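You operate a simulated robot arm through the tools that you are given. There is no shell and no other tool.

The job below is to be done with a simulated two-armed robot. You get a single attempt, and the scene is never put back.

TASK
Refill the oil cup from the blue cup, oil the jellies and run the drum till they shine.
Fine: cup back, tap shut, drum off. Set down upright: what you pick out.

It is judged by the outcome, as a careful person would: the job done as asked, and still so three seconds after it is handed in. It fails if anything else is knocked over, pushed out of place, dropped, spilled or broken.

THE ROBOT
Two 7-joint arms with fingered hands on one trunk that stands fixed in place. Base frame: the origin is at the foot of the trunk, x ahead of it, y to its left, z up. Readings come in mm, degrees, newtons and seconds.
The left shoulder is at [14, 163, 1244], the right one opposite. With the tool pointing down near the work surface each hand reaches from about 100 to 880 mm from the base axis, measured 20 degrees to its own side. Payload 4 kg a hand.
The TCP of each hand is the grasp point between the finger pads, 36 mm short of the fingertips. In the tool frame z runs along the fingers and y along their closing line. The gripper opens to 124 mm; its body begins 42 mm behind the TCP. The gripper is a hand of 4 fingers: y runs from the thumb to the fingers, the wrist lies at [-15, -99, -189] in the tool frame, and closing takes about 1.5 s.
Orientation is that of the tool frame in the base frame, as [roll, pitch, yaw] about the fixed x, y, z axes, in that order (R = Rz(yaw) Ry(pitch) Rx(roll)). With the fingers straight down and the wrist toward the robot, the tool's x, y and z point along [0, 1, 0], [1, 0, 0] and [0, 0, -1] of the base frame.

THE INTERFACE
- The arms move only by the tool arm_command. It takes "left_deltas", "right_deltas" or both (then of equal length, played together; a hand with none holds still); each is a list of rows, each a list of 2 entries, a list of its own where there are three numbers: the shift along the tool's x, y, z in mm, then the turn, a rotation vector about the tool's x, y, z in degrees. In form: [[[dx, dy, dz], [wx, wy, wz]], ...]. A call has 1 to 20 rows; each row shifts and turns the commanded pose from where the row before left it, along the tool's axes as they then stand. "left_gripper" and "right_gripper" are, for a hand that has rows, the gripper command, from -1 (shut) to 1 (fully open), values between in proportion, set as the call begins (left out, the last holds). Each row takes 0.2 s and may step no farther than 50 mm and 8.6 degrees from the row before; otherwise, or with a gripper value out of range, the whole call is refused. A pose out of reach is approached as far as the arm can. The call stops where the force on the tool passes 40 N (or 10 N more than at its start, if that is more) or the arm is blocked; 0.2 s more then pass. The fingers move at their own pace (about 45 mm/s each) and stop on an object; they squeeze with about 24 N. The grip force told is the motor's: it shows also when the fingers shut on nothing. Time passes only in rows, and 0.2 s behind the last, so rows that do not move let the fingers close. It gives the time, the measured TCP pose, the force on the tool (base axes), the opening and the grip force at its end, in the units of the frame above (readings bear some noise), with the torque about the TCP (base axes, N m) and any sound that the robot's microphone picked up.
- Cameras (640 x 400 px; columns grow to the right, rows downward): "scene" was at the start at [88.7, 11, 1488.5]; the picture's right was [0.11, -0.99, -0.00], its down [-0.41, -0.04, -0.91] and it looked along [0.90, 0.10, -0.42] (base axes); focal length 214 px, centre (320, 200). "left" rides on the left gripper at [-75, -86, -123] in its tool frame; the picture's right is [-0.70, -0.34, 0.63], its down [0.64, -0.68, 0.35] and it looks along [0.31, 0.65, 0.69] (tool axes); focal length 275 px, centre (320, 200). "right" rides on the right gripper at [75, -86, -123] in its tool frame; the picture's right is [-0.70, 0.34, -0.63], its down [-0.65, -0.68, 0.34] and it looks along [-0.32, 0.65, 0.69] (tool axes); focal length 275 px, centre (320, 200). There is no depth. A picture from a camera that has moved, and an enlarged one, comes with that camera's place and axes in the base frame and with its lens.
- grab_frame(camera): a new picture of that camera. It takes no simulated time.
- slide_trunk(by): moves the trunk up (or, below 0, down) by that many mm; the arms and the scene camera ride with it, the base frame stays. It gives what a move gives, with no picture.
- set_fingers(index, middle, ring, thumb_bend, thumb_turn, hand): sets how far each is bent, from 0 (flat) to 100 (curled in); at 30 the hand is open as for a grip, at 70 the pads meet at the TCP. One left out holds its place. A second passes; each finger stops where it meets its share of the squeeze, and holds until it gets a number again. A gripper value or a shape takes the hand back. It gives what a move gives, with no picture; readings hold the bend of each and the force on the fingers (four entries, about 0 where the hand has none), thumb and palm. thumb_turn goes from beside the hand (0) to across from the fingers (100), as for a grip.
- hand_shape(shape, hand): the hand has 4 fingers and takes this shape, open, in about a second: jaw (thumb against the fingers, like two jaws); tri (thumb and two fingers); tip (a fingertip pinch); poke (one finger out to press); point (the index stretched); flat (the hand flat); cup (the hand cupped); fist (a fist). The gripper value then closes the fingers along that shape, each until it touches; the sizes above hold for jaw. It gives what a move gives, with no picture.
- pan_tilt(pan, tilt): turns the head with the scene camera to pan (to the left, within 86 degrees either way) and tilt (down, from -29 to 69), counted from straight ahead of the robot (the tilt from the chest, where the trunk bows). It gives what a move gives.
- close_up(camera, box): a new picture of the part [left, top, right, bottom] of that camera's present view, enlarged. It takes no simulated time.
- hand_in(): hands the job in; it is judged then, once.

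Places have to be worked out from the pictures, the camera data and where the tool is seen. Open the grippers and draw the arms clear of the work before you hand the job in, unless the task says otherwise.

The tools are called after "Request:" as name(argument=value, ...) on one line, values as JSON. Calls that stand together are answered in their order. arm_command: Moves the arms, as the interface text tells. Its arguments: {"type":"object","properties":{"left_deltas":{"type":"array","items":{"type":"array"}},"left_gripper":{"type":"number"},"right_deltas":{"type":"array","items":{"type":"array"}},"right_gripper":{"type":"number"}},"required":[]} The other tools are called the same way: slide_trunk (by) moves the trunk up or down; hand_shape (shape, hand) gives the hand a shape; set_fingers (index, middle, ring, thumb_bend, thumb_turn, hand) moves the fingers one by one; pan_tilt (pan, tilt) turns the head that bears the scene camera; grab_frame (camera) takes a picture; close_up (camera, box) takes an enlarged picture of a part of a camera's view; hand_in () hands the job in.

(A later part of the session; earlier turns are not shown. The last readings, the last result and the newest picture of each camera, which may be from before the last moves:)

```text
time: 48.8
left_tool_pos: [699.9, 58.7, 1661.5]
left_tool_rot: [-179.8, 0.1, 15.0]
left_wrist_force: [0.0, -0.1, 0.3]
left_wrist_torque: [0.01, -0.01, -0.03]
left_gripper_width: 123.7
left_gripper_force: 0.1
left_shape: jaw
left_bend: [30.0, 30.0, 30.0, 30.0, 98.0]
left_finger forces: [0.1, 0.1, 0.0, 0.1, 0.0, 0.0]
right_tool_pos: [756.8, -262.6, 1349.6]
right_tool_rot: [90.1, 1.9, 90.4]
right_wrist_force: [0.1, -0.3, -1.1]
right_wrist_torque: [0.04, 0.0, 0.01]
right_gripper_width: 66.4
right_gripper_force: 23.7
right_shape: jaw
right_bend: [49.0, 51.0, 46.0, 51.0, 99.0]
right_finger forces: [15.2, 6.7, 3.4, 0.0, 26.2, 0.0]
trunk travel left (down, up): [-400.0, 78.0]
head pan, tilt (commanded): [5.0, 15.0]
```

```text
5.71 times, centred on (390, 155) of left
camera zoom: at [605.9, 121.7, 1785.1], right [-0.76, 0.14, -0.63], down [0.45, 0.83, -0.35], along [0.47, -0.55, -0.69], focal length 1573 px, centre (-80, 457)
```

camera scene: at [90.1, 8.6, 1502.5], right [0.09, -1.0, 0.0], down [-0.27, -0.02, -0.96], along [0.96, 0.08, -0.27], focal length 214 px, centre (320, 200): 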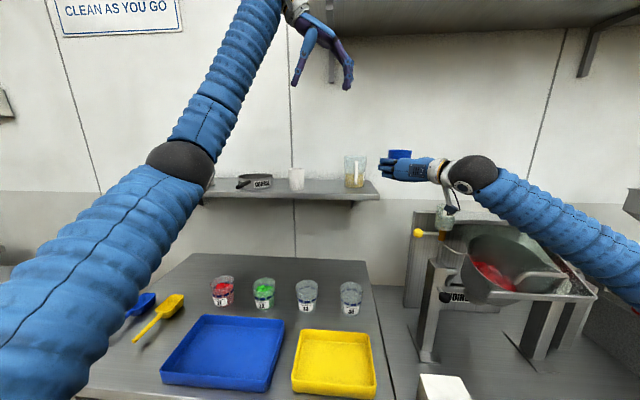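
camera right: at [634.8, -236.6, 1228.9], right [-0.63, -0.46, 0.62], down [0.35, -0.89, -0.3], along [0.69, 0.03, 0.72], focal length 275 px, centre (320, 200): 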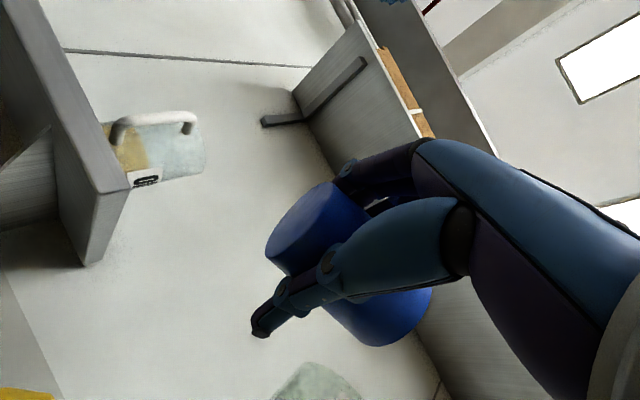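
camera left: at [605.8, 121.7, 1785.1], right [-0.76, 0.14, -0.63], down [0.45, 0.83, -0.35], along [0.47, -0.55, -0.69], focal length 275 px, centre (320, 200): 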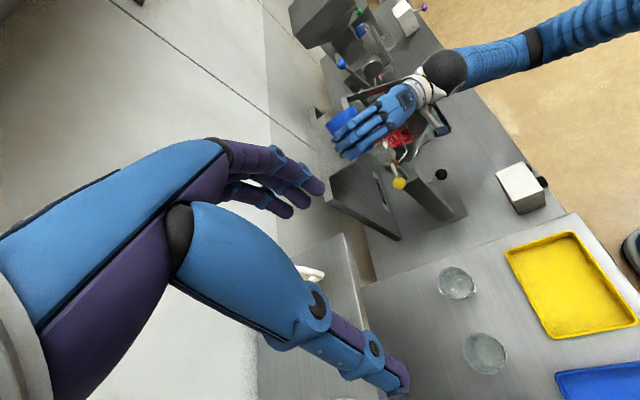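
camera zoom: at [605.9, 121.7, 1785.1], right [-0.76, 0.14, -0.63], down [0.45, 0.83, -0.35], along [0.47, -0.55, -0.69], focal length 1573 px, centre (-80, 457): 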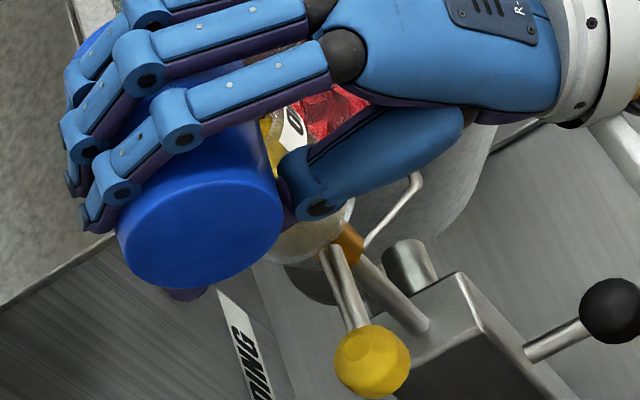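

The stream has stopped, so the blue cup looks drained. I tilt a bit further to 98° to get the last of it, and wait.

Request:
arm_command(right_deltas=[[[0, 1.2, 0], [0, 0, 2.5]], [[0, 1.2, 0], [0, 0, 2.5]], [[0, 1.2, 0], [0, 0, 2.5]], [[0, 1.2, 0], [0, 0, 2.5]], [[0, 0, 0], [0, 0, 0]], [[0, 0, 0], [0, 0, 0]], [[0, 0, 0], [0, 0, 0]], [[0, 0, 0], [0, 0, 0]]])

Request:
close_up(camera="right", box=[240, 280, 480, 400])

Request:
close_up(camera="left", box=[340, 100, 440, 190])

```text
time: 50.6
left_tool_pos: [700.1, 57.8, 1661.4]
left_tool_rot: [179.9, 0.1, 14.9]
left_wrist_force: [0.6, -0.4, -0.4]
left_wrist_torque: [0.0, 0.0, -0.01]
left_gripper_width: 123.7
left_gripper_force: 0.1
left_shape: jaw
left_bend: [30.0, 30.0, 30.0, 30.0, 98.0]
left_finger forces: [0.0, 0.0, 0.0, 0.0, 0.1, 0.1]
right_tool_pos: [756.1, -261.8, 1354.1]
right_tool_rot: [90.1, -8.2, 90.2]
right_wrist_force: [-0.5, -0.3, -0.7]
right_wrist_torque: [0.04, 0.0, -0.01]
right_gripper_width: 66.5
right_gripper_force: 23.5
right_shape: jaw
right_bend: [49.0, 51.0, 46.0, 51.0, 99.0]
right_finger forces: [15.2, 6.6, 3.4, 0.1, 26.2, 0.0]
trunk travel left (down, up): [-400.0, 78.0]
head pan, tilt (commanded): [5.0, 15.0]
```

```text
2.67 times, centred on (360, 340) of right
camera zoom: at [634.0, -175.9, 1280.5], right [-0.63, -0.74, 0.24], down [0.35, -0.54, -0.77], along [0.69, -0.4, 0.6], focal length 734 px, centre (213, -173)
```

zoom: 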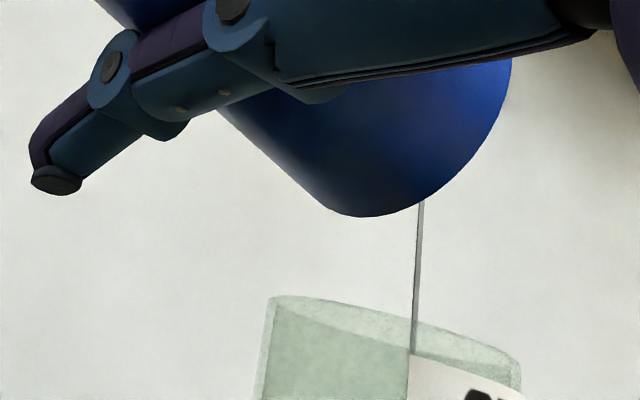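

```text
4.44 times, centred on (390, 145) of left
camera zoom: at [606.0, 122.2, 1785.0], right [-0.76, 0.14, -0.63], down [0.45, 0.83, -0.35], along [0.47, -0.55, -0.69], focal length 1224 px, centre (9, 444)
```

zoom: 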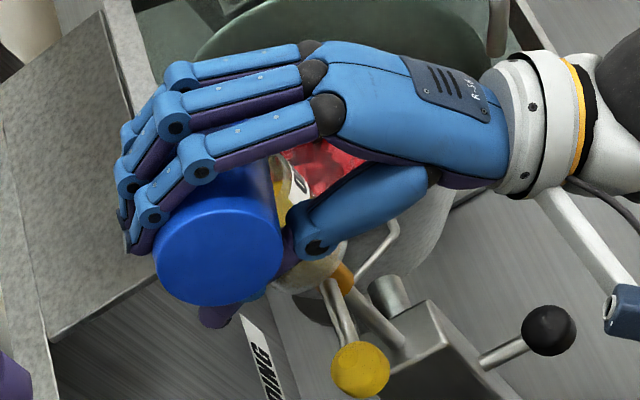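

No more flow at 98°: the blue cup is emptied. I raise it straight up, then roll it back upright above the same spot.

Request:
arm_command(right_deltas=[[[2.0, 14, 0], [0, 0, 0]], [[2.4, 17, 0], [0, 0, 0]], [[2.4, 17, 0], [0, 0, 0]], [[2.4, 17, 0], [0, 0, 0]], [[0, 0, 0], [0, 0, -7.554]], [[0, 0, 0], [0, 0, -7.554]], [[0, 0, 0], [0, 0, -7.554]], [[0, 0, 0], [0, 0, -7.554]], [[0, 0, 0], [0, 0, -7.554]], [[0, 0, 0], [0, 0, -7.554]], [[0, 0, 0], [0, 0, -7.554]], [[0, 0, 0], [0, 0, -7.554]], [[0, 0, 0], [0, 0, -7.554]], [[0, 0, 0], [0, 0, -7.554]], [[0, 0, 0], [0, 0, -7.554]], [[0, 0, 0], [0, 0, -7.554]], [[0, 0, 0], [0, 0, -7.554]], [[0, 0, 0], [0, 0, 0]]])

Request:
grab_frame(camera="left")

Request:
close_up(camera="left", box=[300, 80, 460, 220])

Request:
close_up(camera="scene", box=[390, 130, 510, 250])

```text
time: 54.4
left_tool_pos: [700.1, 57.4, 1662.5]
left_tool_rot: [179.9, 0.1, 14.9]
left_wrist_force: [-0.2, 0.4, 0.4]
left_wrist_torque: [0.03, 0.0, -0.01]
left_gripper_width: 123.8
left_gripper_force: 0.0
left_shape: jaw
left_bend: [30.0, 30.0, 30.0, 30.0, 98.0]
left_finger forces: [0.0, 0.0, 0.1, 0.0, 0.1, 0.1]
right_tool_pos: [758.8, -263.9, 1420.5]
right_tool_rot: [-144.6, 89.8, -144.3]
right_wrist_force: [-0.2, -0.7, 0.1]
right_wrist_torque: [0.0, -0.01, 0.0]
right_gripper_width: 66.4
right_gripper_force: 24.4
right_shape: jaw
right_bend: [49.0, 51.0, 46.0, 52.0, 99.0]
right_finger forces: [15.3, 6.4, 3.1, 0.0, 25.2, 0.0]
trunk travel left (down, up): [-400.0, 78.0]
head pan, tilt (commanded): [5.0, 15.0]
```

```text
taken
camera left: at [606.1, 121.5, 1785.0], right [-0.76, 0.14, -0.63], down [0.45, 0.83, -0.35], along [0.47, -0.55, -0.69], focal length 275 px, centre (320, 200)
```

left: 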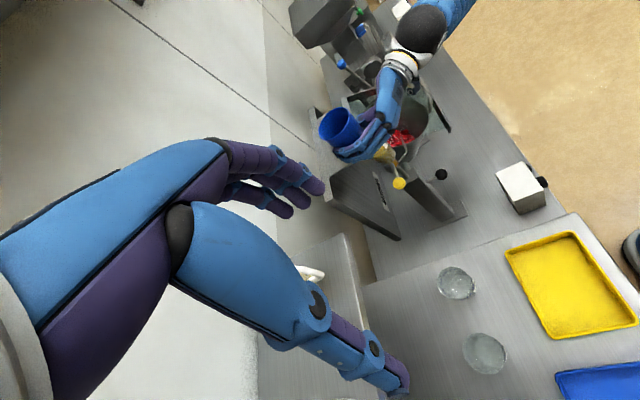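

```text
2.86 times, centred on (380, 150) of left
camera zoom: at [606.1, 121.5, 1785.0], right [-0.76, 0.14, -0.63], down [0.45, 0.83, -0.35], along [0.47, -0.55, -0.69], focal length 786 px, centre (149, 343)
```

zoom: 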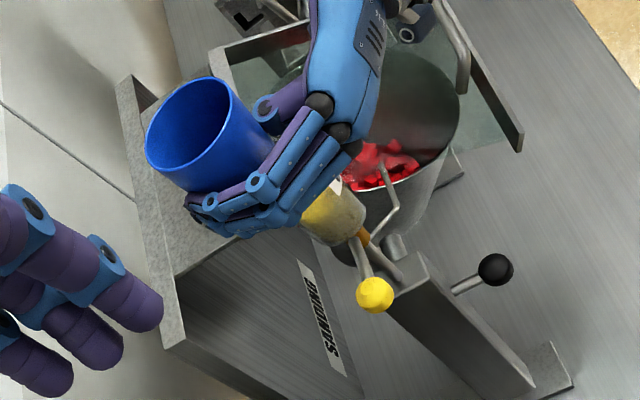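

```text
3.33 times, centred on (450, 190) of scene
camera zoom: at [90.2, 8.4, 1502.4], right [0.09, -1.0, 0.0], down [-0.27, -0.02, -0.96], along [0.96, 0.08, -0.27], focal length 715 px, centre (-113, 233)
```

zoom: 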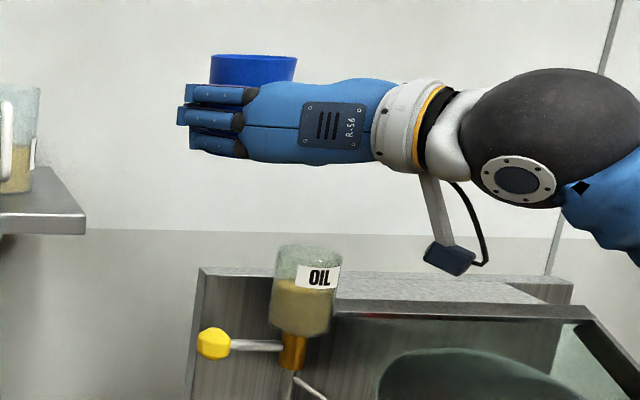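

The oil cup is now about 60% full and the blue cup empty and upright. I carry the blue cup back in front of its place on the shelf.

Request:
arm_command(right_deltas=[[[0.5, 8, 2], [0, 0, 0]], [[0.5, 14, 4], [0, 0, 0]], [[0.5, 18, 5], [0, 0, 0]], [[0.5, 20, 5.5], [0, 0, 0]], [[0.5, 20, 5.5], [0, 0, 0]], [[0.5, 20, 5.5], [0, 0, 0]], [[0.5, 20, 5.5], [0, 0, 0]], [[0.5, 20, 5.5], [0, 0, 0]], [[0.5, 20, 5.5], [0, 0, 0]], [[0.5, 20, 5.5], [0, 0, 0]], [[0.5, 20, 5.5], [0, 0, 0]], [[0.5, 20, 5.5], [0, 0, 0]], [[0.5, 20, 5.5], [0, 0, 0]], [[0.5, 20, 5.5], [0, 0, 0]], [[0.5, 20, 5.5], [0, 0, 0]], [[0.5, 20, 5], [0, 0, 0]], [[0, 12, 3], [0, 0, 0]], [[0, 4, 1], [0, 0, 0]]])

Request:
arm_command(left_deltas=[[[-25.8, -6.9, 0], [0, 0, -8.33]], [[-24.5, -10.5, 0], [0, 0, -8.33]], [[0, 0, 0], [0, 0, -8.33]], [[0, 0, 0], [0, 0, -8.33]], [[0, 0, 0], [0, 0, -8.33]], [[0, 0, 0], [0, 0, -8.33]], [[0, 0, 0], [0, 0, -8.33]], [[0, 0, 0], [0, 0, -8.33]], [[0, 0, 0], [0, 0, -8.33]]])

Request:
grab_frame(camera="left")

Request:
close_up(camera="scene", box=[260, 100, 420, 210])

```text
time: 58.2
left_tool_pos: [700.6, 57.7, 1662.0]
left_tool_rot: [179.9, 0.1, 15.0]
left_wrist_force: [-0.1, 0.4, 0.2]
left_wrist_torque: [-0.02, 0.01, -0.03]
left_gripper_width: 123.9
left_gripper_force: 0.1
left_shape: jaw
left_bend: [30.0, 30.0, 30.0, 30.0, 98.0]
left_finger forces: [0.0, 0.1, 0.0, 0.0, 0.0, 0.1]
right_tool_pos: [842.4, 53.8, 1412.6]
right_tool_rot: [-133.0, 89.8, -132.7]
right_wrist_force: [-0.1, 0.0, -1.1]
right_wrist_torque: [0.0, -0.01, -0.03]
right_gripper_width: 66.7
right_gripper_force: 24.0
right_shape: jaw
right_bend: [49.0, 51.0, 46.0, 52.0, 99.0]
right_finger forces: [15.4, 6.3, 3.0, 0.0, 25.2, 0.1]
trunk travel left (down, up): [-400.0, 78.0]
head pan, tilt (commanded): [5.0, 15.0]
```

```text
time: 60.2
left_tool_pos: [645.9, 58.6, 1660.5]
left_tool_rot: [180.0, 0.0, 90.1]
left_wrist_force: [0.1, 0.6, 0.1]
left_wrist_torque: [0.01, 0.0, -0.01]
left_gripper_width: 123.7
left_gripper_force: 0.1
left_shape: jaw
left_bend: [30.0, 30.0, 30.0, 30.0, 98.0]
left_finger forces: [0.0, 0.0, 0.1, 0.1, 0.0, 0.0]
right_tool_pos: [843.1, 53.8, 1413.0]
right_tool_rot: [-163.9, 89.9, -163.6]
right_wrist_force: [-1.1, 0.6, 0.5]
right_wrist_torque: [-0.02, 0.0, 0.0]
right_gripper_width: 66.5
right_gripper_force: 23.6
right_shape: jaw
right_bend: [49.0, 51.0, 46.0, 52.0, 99.0]
right_finger forces: [15.5, 6.2, 3.2, 0.1, 25.2, 0.0]
trunk travel left (down, up): [-400.0, 78.0]
head pan, tilt (commanded): [5.0, 15.0]
```

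```text
taken
camera left: at [560.6, -15.5, 1783.5], right [-0.34, -0.7, -0.63], down [-0.68, 0.64, -0.35], along [0.65, 0.32, -0.69], focal length 275 px, centre (320, 200)
```

left: 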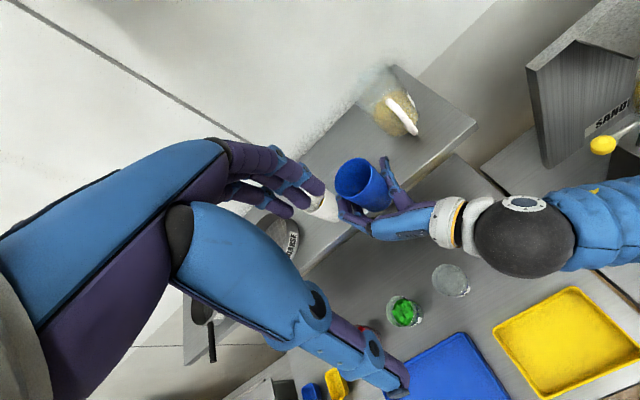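

```text
3.64 times, centred on (340, 155) of scene
camera zoom: at [89.1, 8.6, 1502.6], right [0.09, -1.0, 0.0], down [-0.27, -0.02, -0.96], along [0.96, 0.08, -0.27], focal length 780 px, centre (247, 364)
```

zoom: 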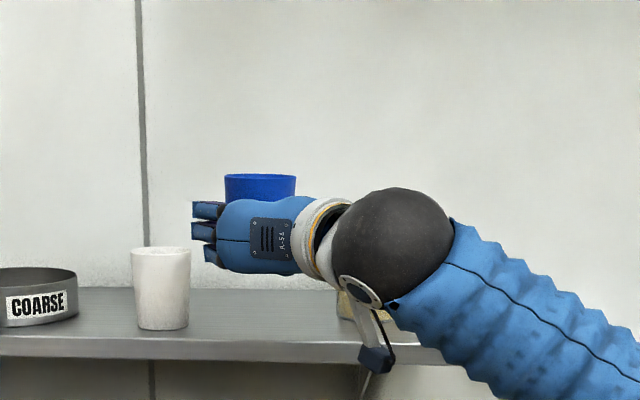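

The cup is back in front of its place. I move it forward over the shelf spot (x 949, y 52.5) and lower most of the way.

Request:
arm_command(right_deltas=[[[0, 0, 6], [0, 0, 0]], [[0, -0.3, 14], [0, 0, 0]], [[0, -0.3, 18], [0, 0, 0]], [[0, -0.3, 20], [0, 0, 0]], [[0, -0.3, 20], [0, 0, 0]], [[0, -0.3, 16], [0, 0, 0]], [[0, 0, 8], [0, 0, 0]], [[0, 0, 4], [0, 0, 0]], [[8, 0, 0], [0, 0, 0]], [[14, 0, 0], [0, 0, 0]], [[16, 0, 0], [0, 0, 0]], [[14, 0, 0], [0, 0, 0]], [[12, 0, 0], [0, 0, 0]], [[6, 0, 0], [0, 0, 0]], [[0, 0, 0], [0, 0, 0]]])

Request:
close_up(camera="left", box=[290, 80, 470, 240])

Request:
close_up(camera="scene", box=[260, 130, 420, 240])

```text
time: 63.4
left_tool_pos: [648.2, 59.2, 1659.4]
left_tool_rot: [-179.9, 0.0, 90.1]
left_wrist_force: [-0.8, -0.2, 0.3]
left_wrist_torque: [0.0, 0.01, 0.02]
left_gripper_width: 123.5
left_gripper_force: 0.1
left_shape: jaw
left_bend: [30.0, 30.0, 30.0, 30.0, 98.0]
left_finger forces: [0.0, 0.0, 0.1, 0.1, 0.0, 0.0]
right_tool_pos: [948.0, 53.1, 1341.5]
right_tool_rot: [-147.8, 89.8, -147.4]
right_wrist_force: [-1.0, -0.1, -0.7]
right_wrist_torque: [-0.01, 0.0, 0.03]
right_gripper_width: 66.2
right_gripper_force: 24.4
right_shape: jaw
right_bend: [49.0, 51.0, 46.0, 52.0, 99.0]
right_finger forces: [15.3, 6.1, 3.1, 0.1, 25.1, 0.0]
trunk travel left (down, up): [-400.0, 78.0]
head pan, tilt (commanded): [5.0, 15.0]
```

```text
2.50 times, centred on (380, 160) of left
camera zoom: at [561.5, -14.8, 1783.3], right [-0.34, -0.7, -0.63], down [-0.68, 0.64, -0.35], along [0.65, 0.31, -0.69], focal length 688 px, centre (170, 300)
```

zoom: 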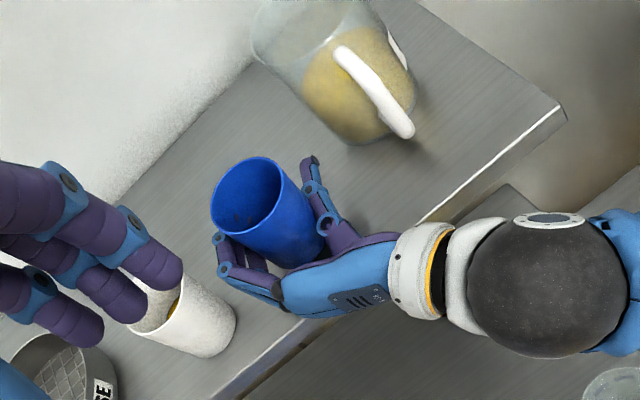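

```text
3.64 times, centred on (340, 185) of scene
camera zoom: at [90.1, 9.0, 1502.5], right [0.09, -1.0, 0.0], down [-0.27, -0.02, -0.96], along [0.96, 0.08, -0.27], focal length 780 px, centre (247, 254)
```

zoom: 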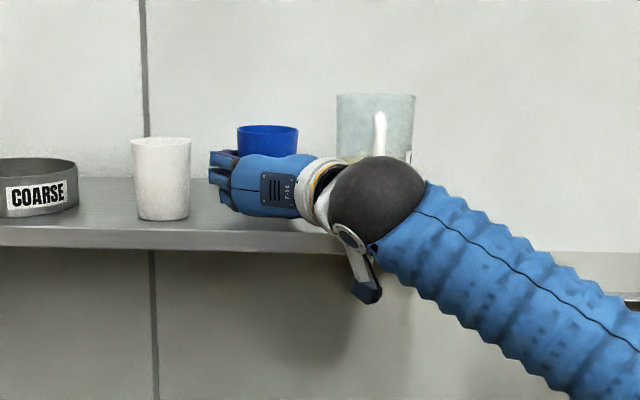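

The rim's column matches the original place. I lower the last ~13 mm gently and check the force.

Request:
arm_command(right_deltas=[[[4, 0, 0], [0, 0, 0]], [[4, 0, 0], [0, 0, 0]], [[3, 0, 0], [0, 0, 0]], [[1.5, 0, 0], [0, 0, 0]], [[0, 0, 0], [0, 0, 0]]])

```text
time: 64.6
left_tool_pos: [647.1, 60.2, 1659.1]
left_tool_rot: [-179.9, 0.1, 90.0]
left_wrist_force: [-1.4, -0.2, -1.0]
left_wrist_torque: [-0.01, -0.02, -0.02]
left_gripper_width: 123.7
left_gripper_force: 0.1
left_shape: jaw
left_bend: [30.0, 30.0, 30.0, 30.0, 98.0]
left_finger forces: [0.0, 0.0, 0.0, 0.1, 0.1, 0.0]
right_tool_pos: [946.8, 52.3, 1329.1]
right_tool_rot: [-155.6, 89.8, -155.3]
right_wrist_force: [-0.8, 0.0, -0.7]
right_wrist_torque: [-0.02, 0.0, 0.01]
right_gripper_width: 66.2
right_gripper_force: 24.4
right_shape: jaw
right_bend: [49.0, 51.0, 46.0, 52.0, 99.0]
right_finger forces: [15.4, 6.1, 3.1, 0.0, 25.1, 0.1]
trunk travel left (down, up): [-400.0, 78.0]
head pan, tilt (commanded): [5.0, 15.0]
```

No contact yet at z ≈ 1329. I go down in 1 mm steps.

Request:
arm_command(right_deltas=[[[1, 0, 0.5], [0, 0, 0]], [[1, 0, 0.5], [0, 0, 0]], [[0, 0, 0], [0, 0, 0]]])

```text
time: 65.4
left_tool_pos: [646.8, 59.9, 1660.5]
left_tool_rot: [-180.0, 0.1, 90.0]
left_wrist_force: [0.6, -0.1, -0.4]
left_wrist_torque: [0.03, 0.0, 0.02]
left_gripper_width: 123.7
left_gripper_force: 0.1
left_shape: jaw
left_bend: [30.0, 30.0, 30.0, 30.0, 98.0]
left_finger forces: [0.0, 0.1, 0.0, 0.0, 0.0, 0.1]
right_tool_pos: [948.4, 53.1, 1326.6]
right_tool_rot: [-165.9, 89.8, -165.5]
right_wrist_force: [-0.7, 1.1, 1.3]
right_wrist_torque: [-0.01, 0.03, -0.01]
right_gripper_width: 66.3
right_gripper_force: 23.5
right_shape: jaw
right_bend: [49.0, 51.0, 46.0, 52.0, 99.0]
right_finger forces: [14.8, 6.4, 3.9, 0.0, 25.1, 0.0]
trunk travel left (down, up): [-400.0, 78.0]
head pan, tilt (commanded): [5.0, 15.0]
```

Request:
arm_command(right_deltas=[[[0.7, 0, 0], [0, 0, 0]], [[0, 0, 0], [0, 0, 0]]])

```text
time: 66.0
left_tool_pos: [647.8, 59.9, 1660.6]
left_tool_rot: [-180.0, 0.2, 90.0]
left_wrist_force: [-0.1, -0.5, -0.1]
left_wrist_torque: [0.01, -0.02, -0.02]
left_gripper_width: 123.9
left_gripper_force: 0.0
left_shape: jaw
left_bend: [30.0, 30.0, 30.0, 30.0, 98.0]
left_finger forces: [0.1, 0.0, 0.1, 0.1, 0.0, 0.0]
right_tool_pos: [949.1, 51.4, 1327.3]
right_tool_rot: [-99.5, 89.9, -99.3]
right_wrist_force: [-0.6, 0.2, 1.3]
right_wrist_torque: [-0.02, 0.03, 0.02]
right_gripper_width: 66.4
right_gripper_force: 23.4
right_shape: jaw
right_bend: [49.0, 51.0, 46.0, 52.0, 99.0]
right_finger forces: [14.7, 6.7, 4.2, 0.0, 25.3, 0.1]
trunk travel left (down, up): [-400.0, 78.0]
head pan, tilt (commanded): [5.0, 15.0]
```

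The cup now rests on the shelf (upward force appears). I open the hand in two stages.

Request:
arm_command(right_deltas=[[[0, 0, 0], [0, 0, 0]], [[0, 0, 0], [0, 0, 0]], [[0, 0, 0], [0, 0, 0]], [[0, 0, 0], [0, 0, 0]]], right_gripper=0.2)

Request:
arm_command(right_deltas=[[[0, 0, 0], [0, 0, 0]], [[0, 0, 0], [0, 0, 0]], [[0, 0, 0], [0, 0, 0]], [[0, 0, 0], [0, 0, 0]], [[0, 0, 0], [0, 0, 0]], [[0, 0, 0], [0, 0, 0]]], right_gripper=0.6)

Request:
close_up(camera="left", box=[290, 80, 470, 240])

Request:
close_up(camera="scene", box=[260, 130, 420, 240])

```text
time: 67.0
left_tool_pos: [647.7, 60.6, 1659.6]
left_tool_rot: [-179.9, 0.1, 89.9]
left_wrist_force: [-0.5, 0.1, 0.7]
left_wrist_torque: [0.01, -0.01, 0.0]
left_gripper_width: 123.7
left_gripper_force: 0.1
left_shape: jaw
left_bend: [30.0, 30.0, 30.0, 30.0, 98.0]
left_finger forces: [0.1, 0.1, 0.1, 0.0, 0.0, 0.0]
right_tool_pos: [948.8, 51.4, 1325.8]
right_tool_rot: [162.9, 89.8, 163.2]
right_wrist_force: [0.5, -1.3, 0.5]
right_wrist_torque: [-0.04, 0.02, 0.03]
right_gripper_width: 74.0
right_gripper_force: 0.1
right_shape: jaw
right_bend: [38.0, 42.0, 40.0, 53.0, 99.0]
right_finger forces: [0.0, 0.0, 0.0, 0.0, 0.0, 0.1]
trunk travel left (down, up): [-400.0, 78.0]
head pan, tilt (commanded): [5.0, 15.0]
```

```text
time: 68.4
left_tool_pos: [646.5, 58.7, 1660.2]
left_tool_rot: [180.0, 0.0, 90.0]
left_wrist_force: [0.6, 0.3, -0.1]
left_wrist_torque: [-0.01, -0.02, 0.03]
left_gripper_width: 123.5
left_gripper_force: 0.1
left_shape: jaw
left_bend: [30.0, 30.0, 30.0, 30.0, 98.0]
left_finger forces: [0.1, 0.0, 0.1, 0.0, 0.0, 0.0]
right_tool_pos: [948.5, 52.1, 1326.0]
right_tool_rot: [-126.4, 89.9, -126.1]
right_wrist_force: [-0.8, -0.7, 0.6]
right_wrist_torque: [-0.02, -0.02, 0.01]
right_gripper_width: 99.0
right_gripper_force: 0.1
right_shape: jaw
right_bend: [32.0, 35.0, 34.0, 0.0, 98.0]
right_finger forces: [0.0, 0.0, 0.0, 0.0, 0.0, 0.1]
trunk travel left (down, up): [-400.0, 78.0]
head pan, tilt (commanded): [5.0, 15.0]
```

```text
2.50 times, centred on (380, 160) of left
camera zoom: at [561.4, -14.9, 1783.3], right [-0.34, -0.7, -0.63], down [-0.68, 0.64, -0.35], along [0.65, 0.31, -0.69], focal length 688 px, centre (170, 300)
```

zoom: 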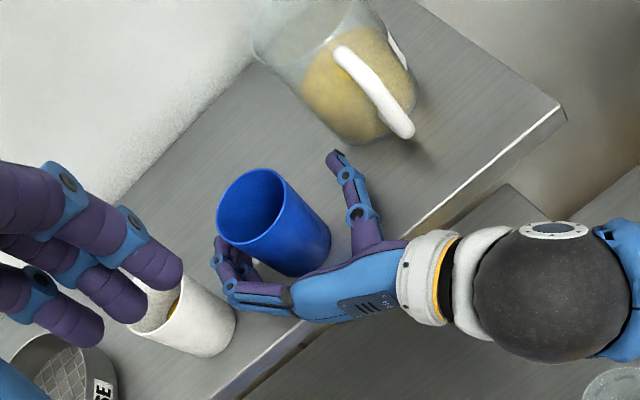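

```text
3.64 times, centred on (340, 185) of scene
camera zoom: at [90.1, 8.9, 1502.5], right [0.09, -1.0, 0.0], down [-0.27, -0.02, -0.96], along [0.96, 0.08, -0.27], focal length 780 px, centre (247, 254)
```

zoom: 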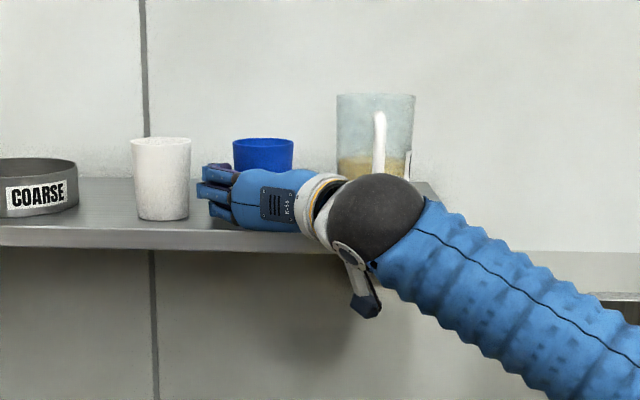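

The cup stands upright on the shelf within about 6 mm of its old place. I centre the open hand slightly on it and back straight out.

Request:
arm_command(right_deltas=[[[0, 3, 0], [0, 0, 0]], [[0, 3, -2], [0, 0, 0]], [[0, 0, -10], [0, 0, 0]], [[0, 0, -15], [0, 0, 0]], [[0, 0, -20], [0, 0, 0]], [[0, 0, -25], [0, 0, 0]], [[0, 0, -25], [0, 0, 0]], [[0, 0, -25], [0, 0, 0]], [[0, 0, -25], [0, 0, 0]]])

Request:
close_up(camera="left", box=[290, 80, 470, 240])

Request:
close_up(camera="scene", box=[260, 130, 420, 240])

```text
time: 70.4
left_tool_pos: [645.9, 59.4, 1660.9]
left_tool_rot: [180.0, 0.0, 90.0]
left_wrist_force: [0.1, -0.4, -0.1]
left_wrist_torque: [-0.02, -0.03, -0.02]
left_gripper_width: 123.5
left_gripper_force: 0.0
left_shape: jaw
left_bend: [30.0, 30.0, 30.0, 30.0, 98.0]
left_finger forces: [0.1, 0.0, 0.0, 0.0, 0.0, 0.1]
right_tool_pos: [802.0, 58.3, 1326.2]
right_tool_rot: [110.1, 89.9, 110.4]
right_wrist_force: [-0.7, -0.3, 0.6]
right_wrist_torque: [-0.02, -0.01, 0.02]
right_gripper_width: 99.0
right_gripper_force: 0.0
right_shape: jaw
right_bend: [32.0, 35.0, 34.0, 0.0, 98.0]
right_finger forces: [0.0, 0.0, 0.0, 0.1, 0.0, 0.1]
trunk travel left (down, up): [-400.0, 78.0]
head pan, tilt (commanded): [5.0, 15.0]
```

```text
2.50 times, centred on (380, 160) of left
camera zoom: at [560.8, -15.1, 1783.5], right [-0.34, -0.7, -0.63], down [-0.68, 0.64, -0.35], along [0.65, 0.31, -0.69], focal length 688 px, centre (170, 300)
```

zoom: 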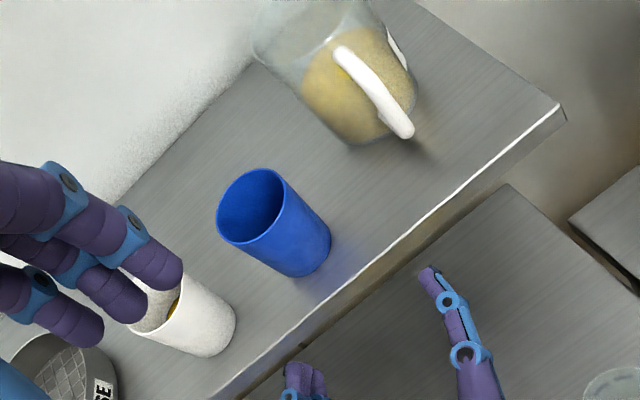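

```text
3.64 times, centred on (340, 185) of scene
camera zoom: at [89.6, 8.7, 1502.5], right [0.09, -1.0, 0.0], down [-0.27, -0.02, -0.96], along [0.96, 0.08, -0.27], focal length 780 px, centre (247, 254)
```

zoom: 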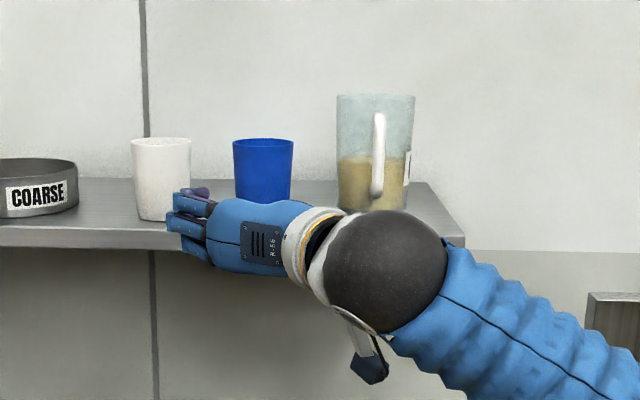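

The blue cup stands empty and upright in its place. Next I study the tap: I move the right hand back out of the way to the right-hand side and turn the head for a close look at the valve and its lever.

Request:
arm_command(right_deltas=[[[-15, -15, -20], [0, 0, 0]], [[-15, -20, -25], [0, 0, 0]], [[-10, -20, -25], [0, 0, 0]], [[0, -20, -25], [0, 0, 0]], [[0, -20, -25], [0, 0, 0]], [[0, -20, -25], [0, 0, 0]], [[0, -20, -25], [0, 0, 0]], [[0, -20, -25], [0, 0, 0]]])

Request:
pan_tilt(pan=-25, tilt=25)

Request:
grab_frame(camera="scene")

```text
time: 72.2
left_tool_pos: [645.8, 57.9, 1661.4]
left_tool_rot: [-180.0, 0.0, 90.0]
left_wrist_force: [-0.5, 0.2, 0.0]
left_wrist_torque: [0.0, 0.0, 0.02]
left_gripper_width: 123.7
left_gripper_force: 0.0
left_shape: jaw
left_bend: [30.0, 30.0, 30.0, 30.0, 98.0]
left_finger forces: [0.1, 0.1, 0.1, 0.0, 0.1, 0.0]
right_tool_pos: [604.2, -100.4, 1366.1]
right_tool_rot: [-93.0, 89.9, -92.7]
right_wrist_force: [-0.5, 0.3, 0.0]
right_wrist_torque: [0.04, -0.02, -0.01]
right_gripper_width: 99.0
right_gripper_force: 0.1
right_shape: jaw
right_bend: [32.0, 35.0, 34.0, 0.0, 98.0]
right_finger forces: [0.0, 0.1, 0.0, 0.0, 0.0, 0.0]
trunk travel left (down, up): [-400.0, 78.0]
head pan, tilt (commanded): [5.0, 15.0]
```

```text
time: 73.1
left_tool_pos: [646.8, 59.5, 1660.5]
left_tool_rot: [-180.0, 0.1, 90.1]
left_wrist_force: [0.3, 0.7, 0.6]
left_wrist_torque: [-0.03, 0.01, 0.0]
left_gripper_width: 123.8
left_gripper_force: 0.0
left_shape: jaw
left_bend: [30.0, 30.0, 30.0, 30.0, 98.0]
left_finger forces: [0.0, 0.0, 0.1, 0.0, 0.0, 0.0]
right_tool_pos: [605.0, -100.3, 1366.8]
right_tool_rot: [154.8, 89.8, 155.1]
right_wrist_force: [-0.8, 0.1, -0.6]
right_wrist_torque: [0.02, -0.01, -0.01]
right_gripper_width: 98.9
right_gripper_force: 0.0
right_shape: jaw
right_bend: [32.0, 35.0, 34.0, 0.0, 98.0]
right_finger forces: [0.0, 0.1, 0.0, 0.0, 0.0, 0.0]
trunk travel left (down, up): [-400.0, 78.0]
head pan, tilt (commanded): [-25.0, 25.0]
```

```text
taken
camera scene: at [79.9, -38.4, 1486.4], right [-0.42, -0.91, 0.01], down [-0.4, 0.18, -0.9], along [0.81, -0.38, -0.44], focal length 214 px, centre (320, 200)
```

scene: 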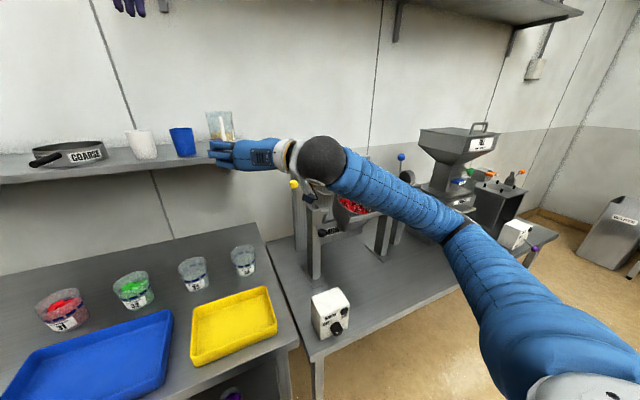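

The arm hides the tap from the head camera. I judge the yellow ball at about (760, -255, 1208) on a level lever; the plan is to take the ball between index and thumb from the front, palm down (above/below pinch). I roll the hand to palm-down and move in front of the ball.

Request:
arm_command(right_deltas=[[[0, 0, 0], [0, 0, 8.18]], [[0, 0, 0], [0, 0, 8.18]], [[0, 0, 0], [0, 0, 8.18]], [[0, 0, 0], [0, 0, 8.18]], [[0, 0, 0], [0, 0, 8.18]], [[0, 0, 0], [0, 0, 8.18]], [[0, 0, 0], [0, 0, 8.18]], [[0, 0, 0], [0, 0, 8.18]], [[0, 0, 0], [0, 0, 8.18]], [[0, 0, 0], [0, 0, 8.18]], [[0, 0, 0], [0, 0, 8.18]]], right_gripper=-0.05)

Request:
arm_command(right_deltas=[[[-17, -18, 6], [0, 0, 0]], [[-21, -22, 8], [0, 0, 0]], [[-21, -22, 8], [0, 0, 0]], [[-21, -22, 8], [0, 0, 0]], [[-21, -22, 8], [0, 0, 0]], [[-21, -22, 8], [0, 0, 0]], [[-21, -22, 8], [0, 0, 0]]])

Request:
grab_frame(camera="scene")

Request:
grab_frame(camera="right")

```text
time: 75.5
left_tool_pos: [644.8, 61.7, 1659.7]
left_tool_rot: [180.0, 0.2, 89.9]
left_wrist_force: [0.2, 0.0, -0.5]
left_wrist_torque: [-0.04, -0.04, 0.03]
left_gripper_width: 123.9
left_gripper_force: 0.0
left_shape: jaw
left_bend: [30.0, 30.0, 30.0, 30.0, 98.0]
left_finger forces: [0.1, 0.0, 0.0, 0.1, 0.0, 0.0]
right_tool_pos: [606.6, -96.8, 1366.8]
right_tool_rot: [90.1, 0.1, 90.1]
right_wrist_force: [-0.1, -0.5, 0.4]
right_wrist_torque: [-0.04, 0.0, 0.02]
right_gripper_width: 59.2
right_gripper_force: 0.0
right_shape: jaw
right_bend: [43.0, 47.0, 45.0, 56.0, 100.0]
right_finger forces: [0.0, 0.0, 0.0, 0.0, 0.0, 0.1]
trunk travel left (down, up): [-400.0, 78.0]
head pan, tilt (commanded): [-25.0, 25.0]
```

```text
time: 77.1
left_tool_pos: [646.3, 58.1, 1661.2]
left_tool_rot: [-179.9, -0.1, 89.9]
left_wrist_force: [-0.1, -0.2, -0.2]
left_wrist_torque: [0.02, -0.01, 0.0]
left_gripper_width: 123.8
left_gripper_force: 0.0
left_shape: jaw
left_bend: [30.0, 30.0, 30.0, 30.0, 98.0]
left_finger forces: [0.1, 0.0, 0.0, 0.0, 0.1, 0.0]
right_tool_pos: [659.0, -240.0, 1216.0]
right_tool_rot: [90.1, 0.0, 90.1]
right_wrist_force: [0.1, 0.0, -0.6]
right_wrist_torque: [0.04, 0.01, 0.02]
right_gripper_width: 59.0
right_gripper_force: 0.0
right_shape: jaw
right_bend: [43.0, 47.0, 45.0, 56.0, 100.0]
right_finger forces: [0.0, 0.1, 0.0, 0.0, 0.1, 0.0]
trunk travel left (down, up): [-400.0, 78.0]
head pan, tilt (commanded): [-25.0, 25.0]
```

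```text
taken
camera scene: at [80.2, -38.8, 1486.4], right [-0.42, -0.91, 0.01], down [-0.4, 0.18, -0.9], along [0.81, -0.38, -0.44], focal length 214 px, centre (320, 200)
```

scene: 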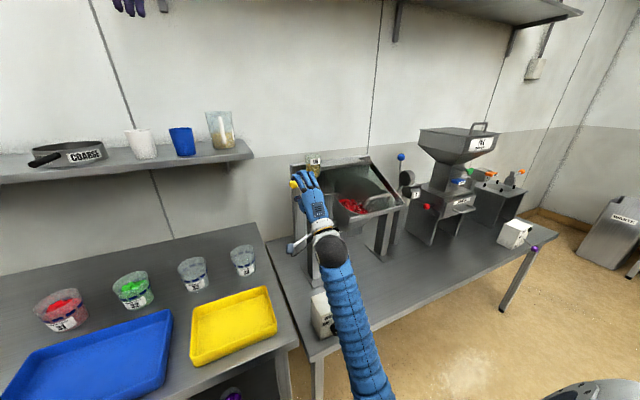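

```text
taken
camera right: at [537.5, -165.2, 1131.4], right [-0.63, -0.7, 0.34], down [0.35, -0.64, -0.68], along [0.69, -0.31, 0.65], focal length 275 px, centre (320, 200)
```

right: 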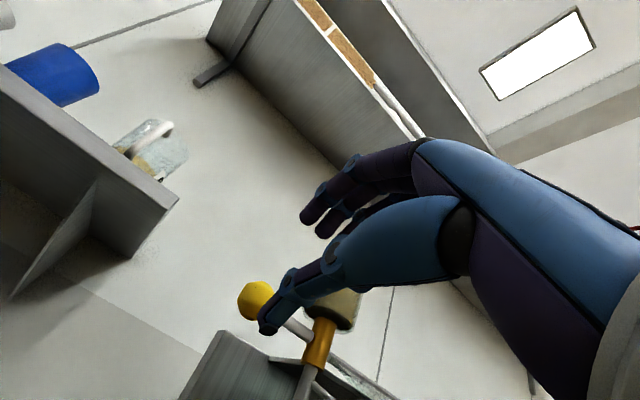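

The right camera confirms the ball at about (760, -254, 1207). I take a close-up of the valve from here and with the head camera.

Request:
close_up(camera="right", box=[220, 260, 400, 400])

Request:
close_up(camera="scene", box=[280, 145, 370, 205])

```text
2.86 times, centred on (310, 330) of right
camera zoom: at [537.5, -165.2, 1131.4], right [-0.63, -0.7, 0.34], down [0.35, -0.64, -0.68], along [0.69, -0.31, 0.65], focal length 786 px, centre (349, -171)
```

zoom: 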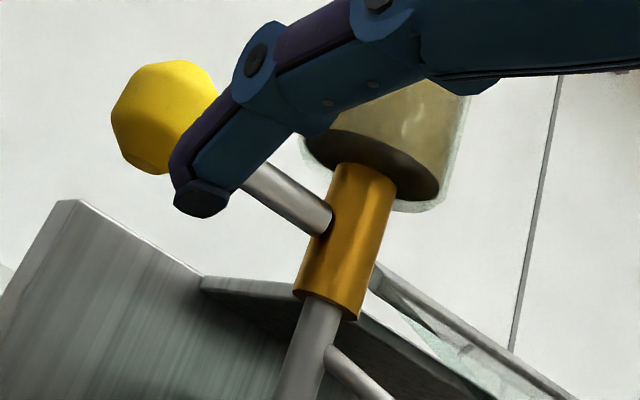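

```text
6.67 times, centred on (325, 175) of scene
camera zoom: at [80.2, -38.8, 1486.4], right [-0.42, -0.91, 0.01], down [-0.4, 0.18, -0.9], along [0.81, -0.38, -0.44], focal length 1430 px, centre (287, 367)
```

zoom: 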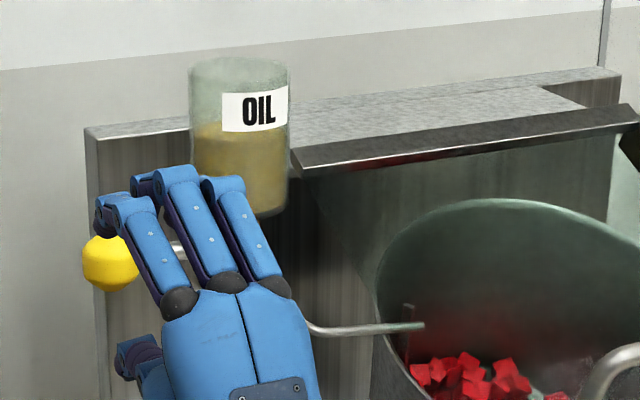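

The gold valve body is an upright cylinder with the lever set in its side, so it most likely swings about the vertical axis. I advance so the ball sits between thumb and fingers.

Request:
arm_command(right_deltas=[[[-3, -4, 20], [0, 0, 0]], [[-3, -4, 25], [0, 0, 0]], [[0, 0, 20], [0, 0, 0]], [[0, 0, 15], [0, 0, 0]], [[0, 0, 10], [0, 0, 0]], [[0, 0, 0], [0, 0, 0]]])

Request:
close_up(camera="right", box=[200, 220, 400, 400])

Request:
close_up(camera="scene", box=[280, 145, 370, 205])

```text
time: 78.5
left_tool_pos: [645.6, 60.1, 1660.1]
left_tool_rot: [180.0, 0.1, 90.0]
left_wrist_force: [0.0, 0.2, 0.2]
left_wrist_torque: [-0.03, -0.01, 0.01]
left_gripper_width: 123.9
left_gripper_force: 0.1
left_shape: jaw
left_bend: [30.0, 30.0, 30.0, 30.0, 98.0]
left_finger forces: [0.1, 0.0, 0.0, 0.0, 0.0, 0.0]
right_tool_pos: [751.7, -247.2, 1208.1]
right_tool_rot: [90.0, 0.0, 90.4]
right_wrist_force: [-0.6, 0.2, -1.6]
right_wrist_torque: [0.04, 0.01, 0.0]
right_gripper_width: 59.6
right_gripper_force: 0.2
right_shape: jaw
right_bend: [43.0, 47.0, 45.0, 56.0, 100.0]
right_finger forces: [0.1, 0.0, 0.0, 0.1, 1.5, 0.1]
trunk travel left (down, up): [-400.0, 78.0]
head pan, tilt (commanded): [-25.0, 25.0]
```

```text
2.22 times, centred on (300, 310) of right
camera zoom: at [629.0, -170.6, 1124.0], right [-0.63, -0.7, 0.34], down [0.35, -0.64, -0.68], along [0.69, -0.31, 0.65], focal length 612 px, centre (364, -44)
```

zoom: 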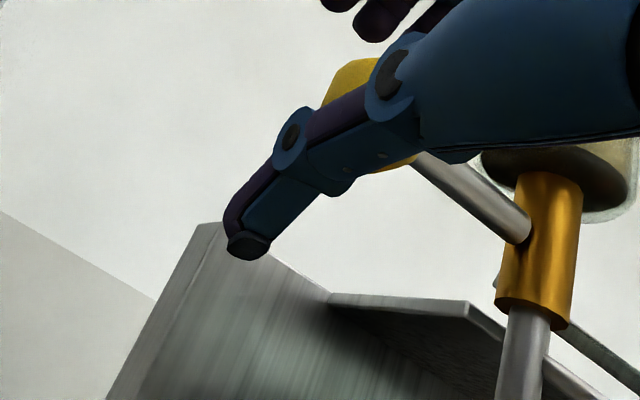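

```text
6.67 times, centred on (325, 175) of scene
camera zoom: at [80.0, -38.3, 1486.4], right [-0.42, -0.91, 0.01], down [-0.4, 0.18, -0.9], along [0.81, -0.38, -0.44], focal length 1430 px, centre (287, 367)
```

zoom: 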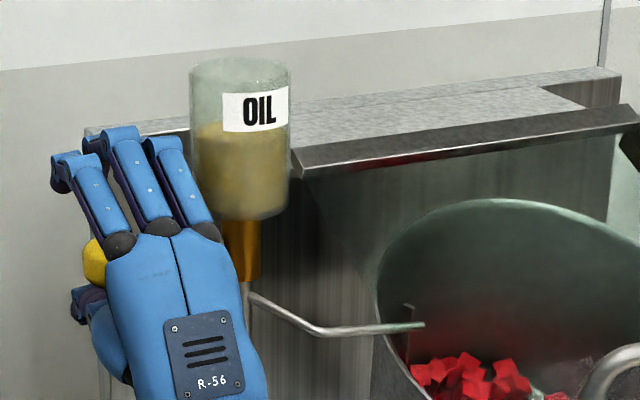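

The thumb lightly touches the ball's underside (1.5 N). I lower 3 mm and close the grip on the ball.

Request:
arm_command(right_deltas=[[[0, -3, 0], [0, 0, 0]], [[0, 0, 0], [0, 0, 0]]])

Request:
arm_command(right_deltas=[[[0, 0, 0], [0, 0, 0]], [[0, 0, 0], [0, 0, 0]], [[0, 0, 0], [0, 0, 0]], [[0, 0, 0], [0, 0, 0]], [[0, 0, 0], [0, 0, 0]], [[0, 0, 0], [0, 0, 0]]], right_gripper=-0.7)

Request:
close_up(camera="right", box=[200, 220, 400, 400])

Request:
close_up(camera="scene", box=[280, 145, 370, 205])

```text
time: 79.1
left_tool_pos: [646.2, 60.0, 1660.0]
left_tool_rot: [-180.0, 0.0, 90.0]
left_wrist_force: [0.0, 0.2, 0.9]
left_wrist_torque: [-0.01, 0.0, 0.01]
left_gripper_width: 123.7
left_gripper_force: 0.1
left_shape: jaw
left_bend: [30.0, 30.0, 30.0, 30.0, 98.0]
left_finger forces: [0.0, 0.0, 0.1, 0.0, 0.1, 0.1]
right_tool_pos: [751.6, -246.9, 1205.9]
right_tool_rot: [90.1, 0.0, 90.4]
right_wrist_force: [0.2, 0.1, 0.6]
right_wrist_torque: [-0.01, -0.01, 0.01]
right_gripper_width: 59.4
right_gripper_force: 0.1
right_shape: jaw
right_bend: [43.0, 47.0, 45.0, 56.0, 100.0]
right_finger forces: [0.0, 0.0, 0.0, 0.1, 0.0, 0.0]
trunk travel left (down, up): [-400.0, 78.0]
head pan, tilt (commanded): [-25.0, 25.0]
```

```text
time: 80.5
left_tool_pos: [647.1, 59.5, 1659.5]
left_tool_rot: [-179.9, -0.1, 90.0]
left_wrist_force: [0.4, 0.5, -0.5]
left_wrist_torque: [0.01, -0.01, -0.02]
left_gripper_width: 123.5
left_gripper_force: 0.1
left_shape: jaw
left_bend: [30.0, 30.0, 30.0, 30.0, 98.0]
left_finger forces: [0.1, 0.1, 0.1, 0.0, 0.0, 0.1]
right_tool_pos: [753.1, -247.0, 1204.1]
right_tool_rot: [90.1, 0.0, 90.2]
right_wrist_force: [-1.5, 3.3, -19.6]
right_wrist_torque: [0.02, 0.16, 0.04]
right_gripper_width: 30.9
right_gripper_force: 0.0
right_shape: jaw
right_bend: [60.0, 62.0, 61.0, 60.0, 100.0]
right_finger forces: [0.0, 0.0, 0.0, 0.0, 17.4, 0.0]
trunk travel left (down, up): [-400.0, 78.0]
head pan, tilt (commanded): [-25.0, 25.0]
```

```text
2.22 times, centred on (300, 310) of right
camera zoom: at [630.2, -170.9, 1119.8], right [-0.63, -0.7, 0.34], down [0.35, -0.64, -0.68], along [0.7, -0.31, 0.65], focal length 612 px, centre (364, -44)
```

zoom: 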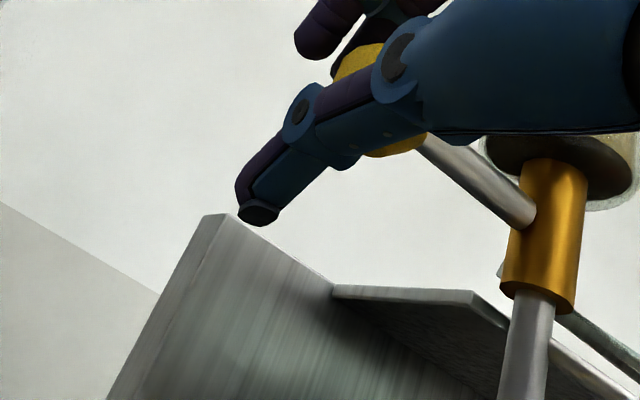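

```text
6.67 times, centred on (325, 175) of scene
camera zoom: at [81.4, -38.3, 1486.3], right [-0.42, -0.91, 0.01], down [-0.4, 0.18, -0.9], along [0.81, -0.38, -0.44], focal length 1430 px, centre (287, 367)
```

zoom: 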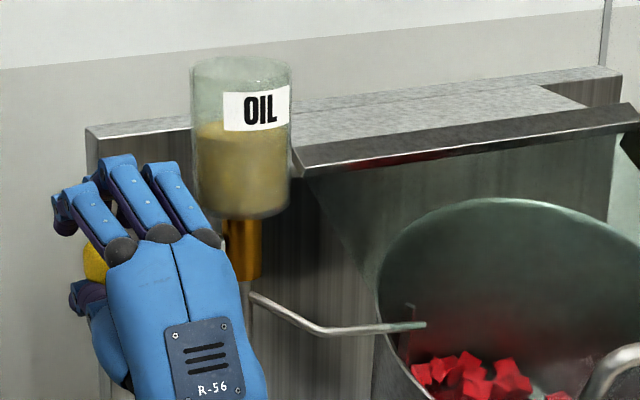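

The thumb presses up with ~18 N while the fingers don't touch yet, and the lever doesn't yield upward. I lower the hand 5 mm so the grip centres on the ball.

Request:
arm_command(right_deltas=[[[0, -3, 0], [0, 0, 0]], [[0, -2, 0], [0, 0, 0]], [[0, 0, 0], [0, 0, 0]], [[0, 0, 0], [0, 0, 0]]])

```text
time: 81.5
left_tool_pos: [648.2, 59.0, 1658.8]
left_tool_rot: [-179.9, 0.0, 90.0]
left_wrist_force: [-0.3, 0.1, 0.2]
left_wrist_torque: [-0.02, 0.0, 0.02]
left_gripper_width: 123.5
left_gripper_force: 0.1
left_shape: jaw
left_bend: [30.0, 30.0, 30.0, 30.0, 98.0]
left_finger forces: [0.1, 0.0, 0.0, 0.0, 0.1, 0.0]
right_tool_pos: [752.3, -247.2, 1200.1]
right_tool_rot: [90.0, 0.0, 90.2]
right_wrist_force: [-0.2, 1.9, -11.3]
right_wrist_torque: [0.06, 0.08, -0.02]
right_gripper_width: 26.8
right_gripper_force: 0.0
right_shape: jaw
right_bend: [60.0, 62.0, 61.0, 62.0, 100.0]
right_finger forces: [0.0, 0.0, 0.0, 0.0, 9.5, 0.0]
trunk travel left (down, up): [-400.0, 78.0]
head pan, tilt (commanded): [-25.0, 25.0]
```

Request:
arm_command(right_deltas=[[[0, 0, 0], [0, 0, 0]], [[0, 0, 0], [0, 0, 0]], [[0, 0, 0], [0, 0, 0]], [[0, 0, 0], [0, 0, 0]], [[0, 0, 0], [0, 0, 0]]], right_gripper=-1)

Request:
close_up(camera="scene", box=[280, 145, 370, 205])

Request:
close_up(camera="right", box=[200, 220, 400, 400])

```text
time: 82.7
left_tool_pos: [649.3, 60.4, 1659.1]
left_tool_rot: [-179.9, 0.1, 90.1]
left_wrist_force: [-0.1, -0.6, -0.1]
left_wrist_torque: [0.01, 0.0, 0.02]
left_gripper_width: 124.0
left_gripper_force: 0.0
left_shape: jaw
left_bend: [30.0, 30.0, 30.0, 30.0, 98.0]
left_finger forces: [0.1, 0.0, 0.0, 0.0, 0.1, 0.0]
right_tool_pos: [752.8, -245.0, 1199.5]
right_tool_rot: [90.3, 0.1, 90.2]
right_wrist_force: [0.7, 6.1, -14.7]
right_wrist_torque: [-0.05, 0.09, 0.05]
right_gripper_width: 8.8
right_gripper_force: 24.2
right_shape: jaw
right_bend: [70.0, 70.0, 70.0, 62.0, 100.0]
right_finger forces: [2.7, 7.0, 0.0, 0.0, 20.1, 0.0]
trunk travel left (down, up): [-400.0, 78.0]
head pan, tilt (commanded): [-25.0, 25.0]
```

```text
6.67 times, centred on (325, 175) of scene
camera zoom: at [81.4, -37.8, 1486.2], right [-0.42, -0.91, 0.01], down [-0.4, 0.18, -0.9], along [0.81, -0.38, -0.44], focal length 1430 px, centre (287, 367)
```

zoom: 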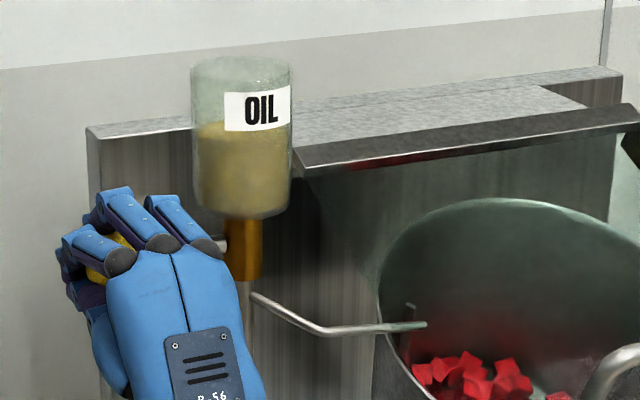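

```text
2.22 times, centred on (300, 310) of right
camera zoom: at [629.8, -170.1, 1114.9], right [-0.63, -0.7, 0.34], down [0.35, -0.64, -0.68], along [0.7, -0.31, 0.65], focal length 612 px, centre (364, -44)
```

zoom: 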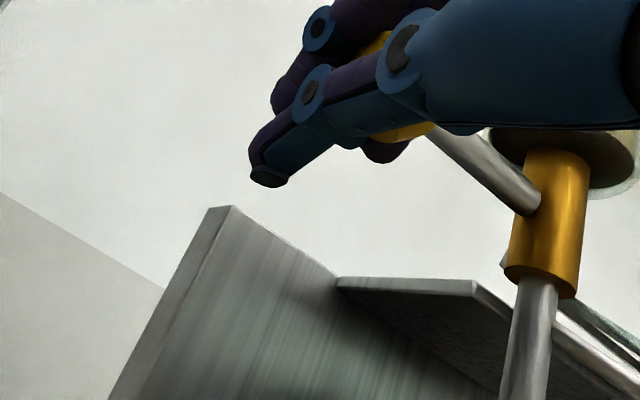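

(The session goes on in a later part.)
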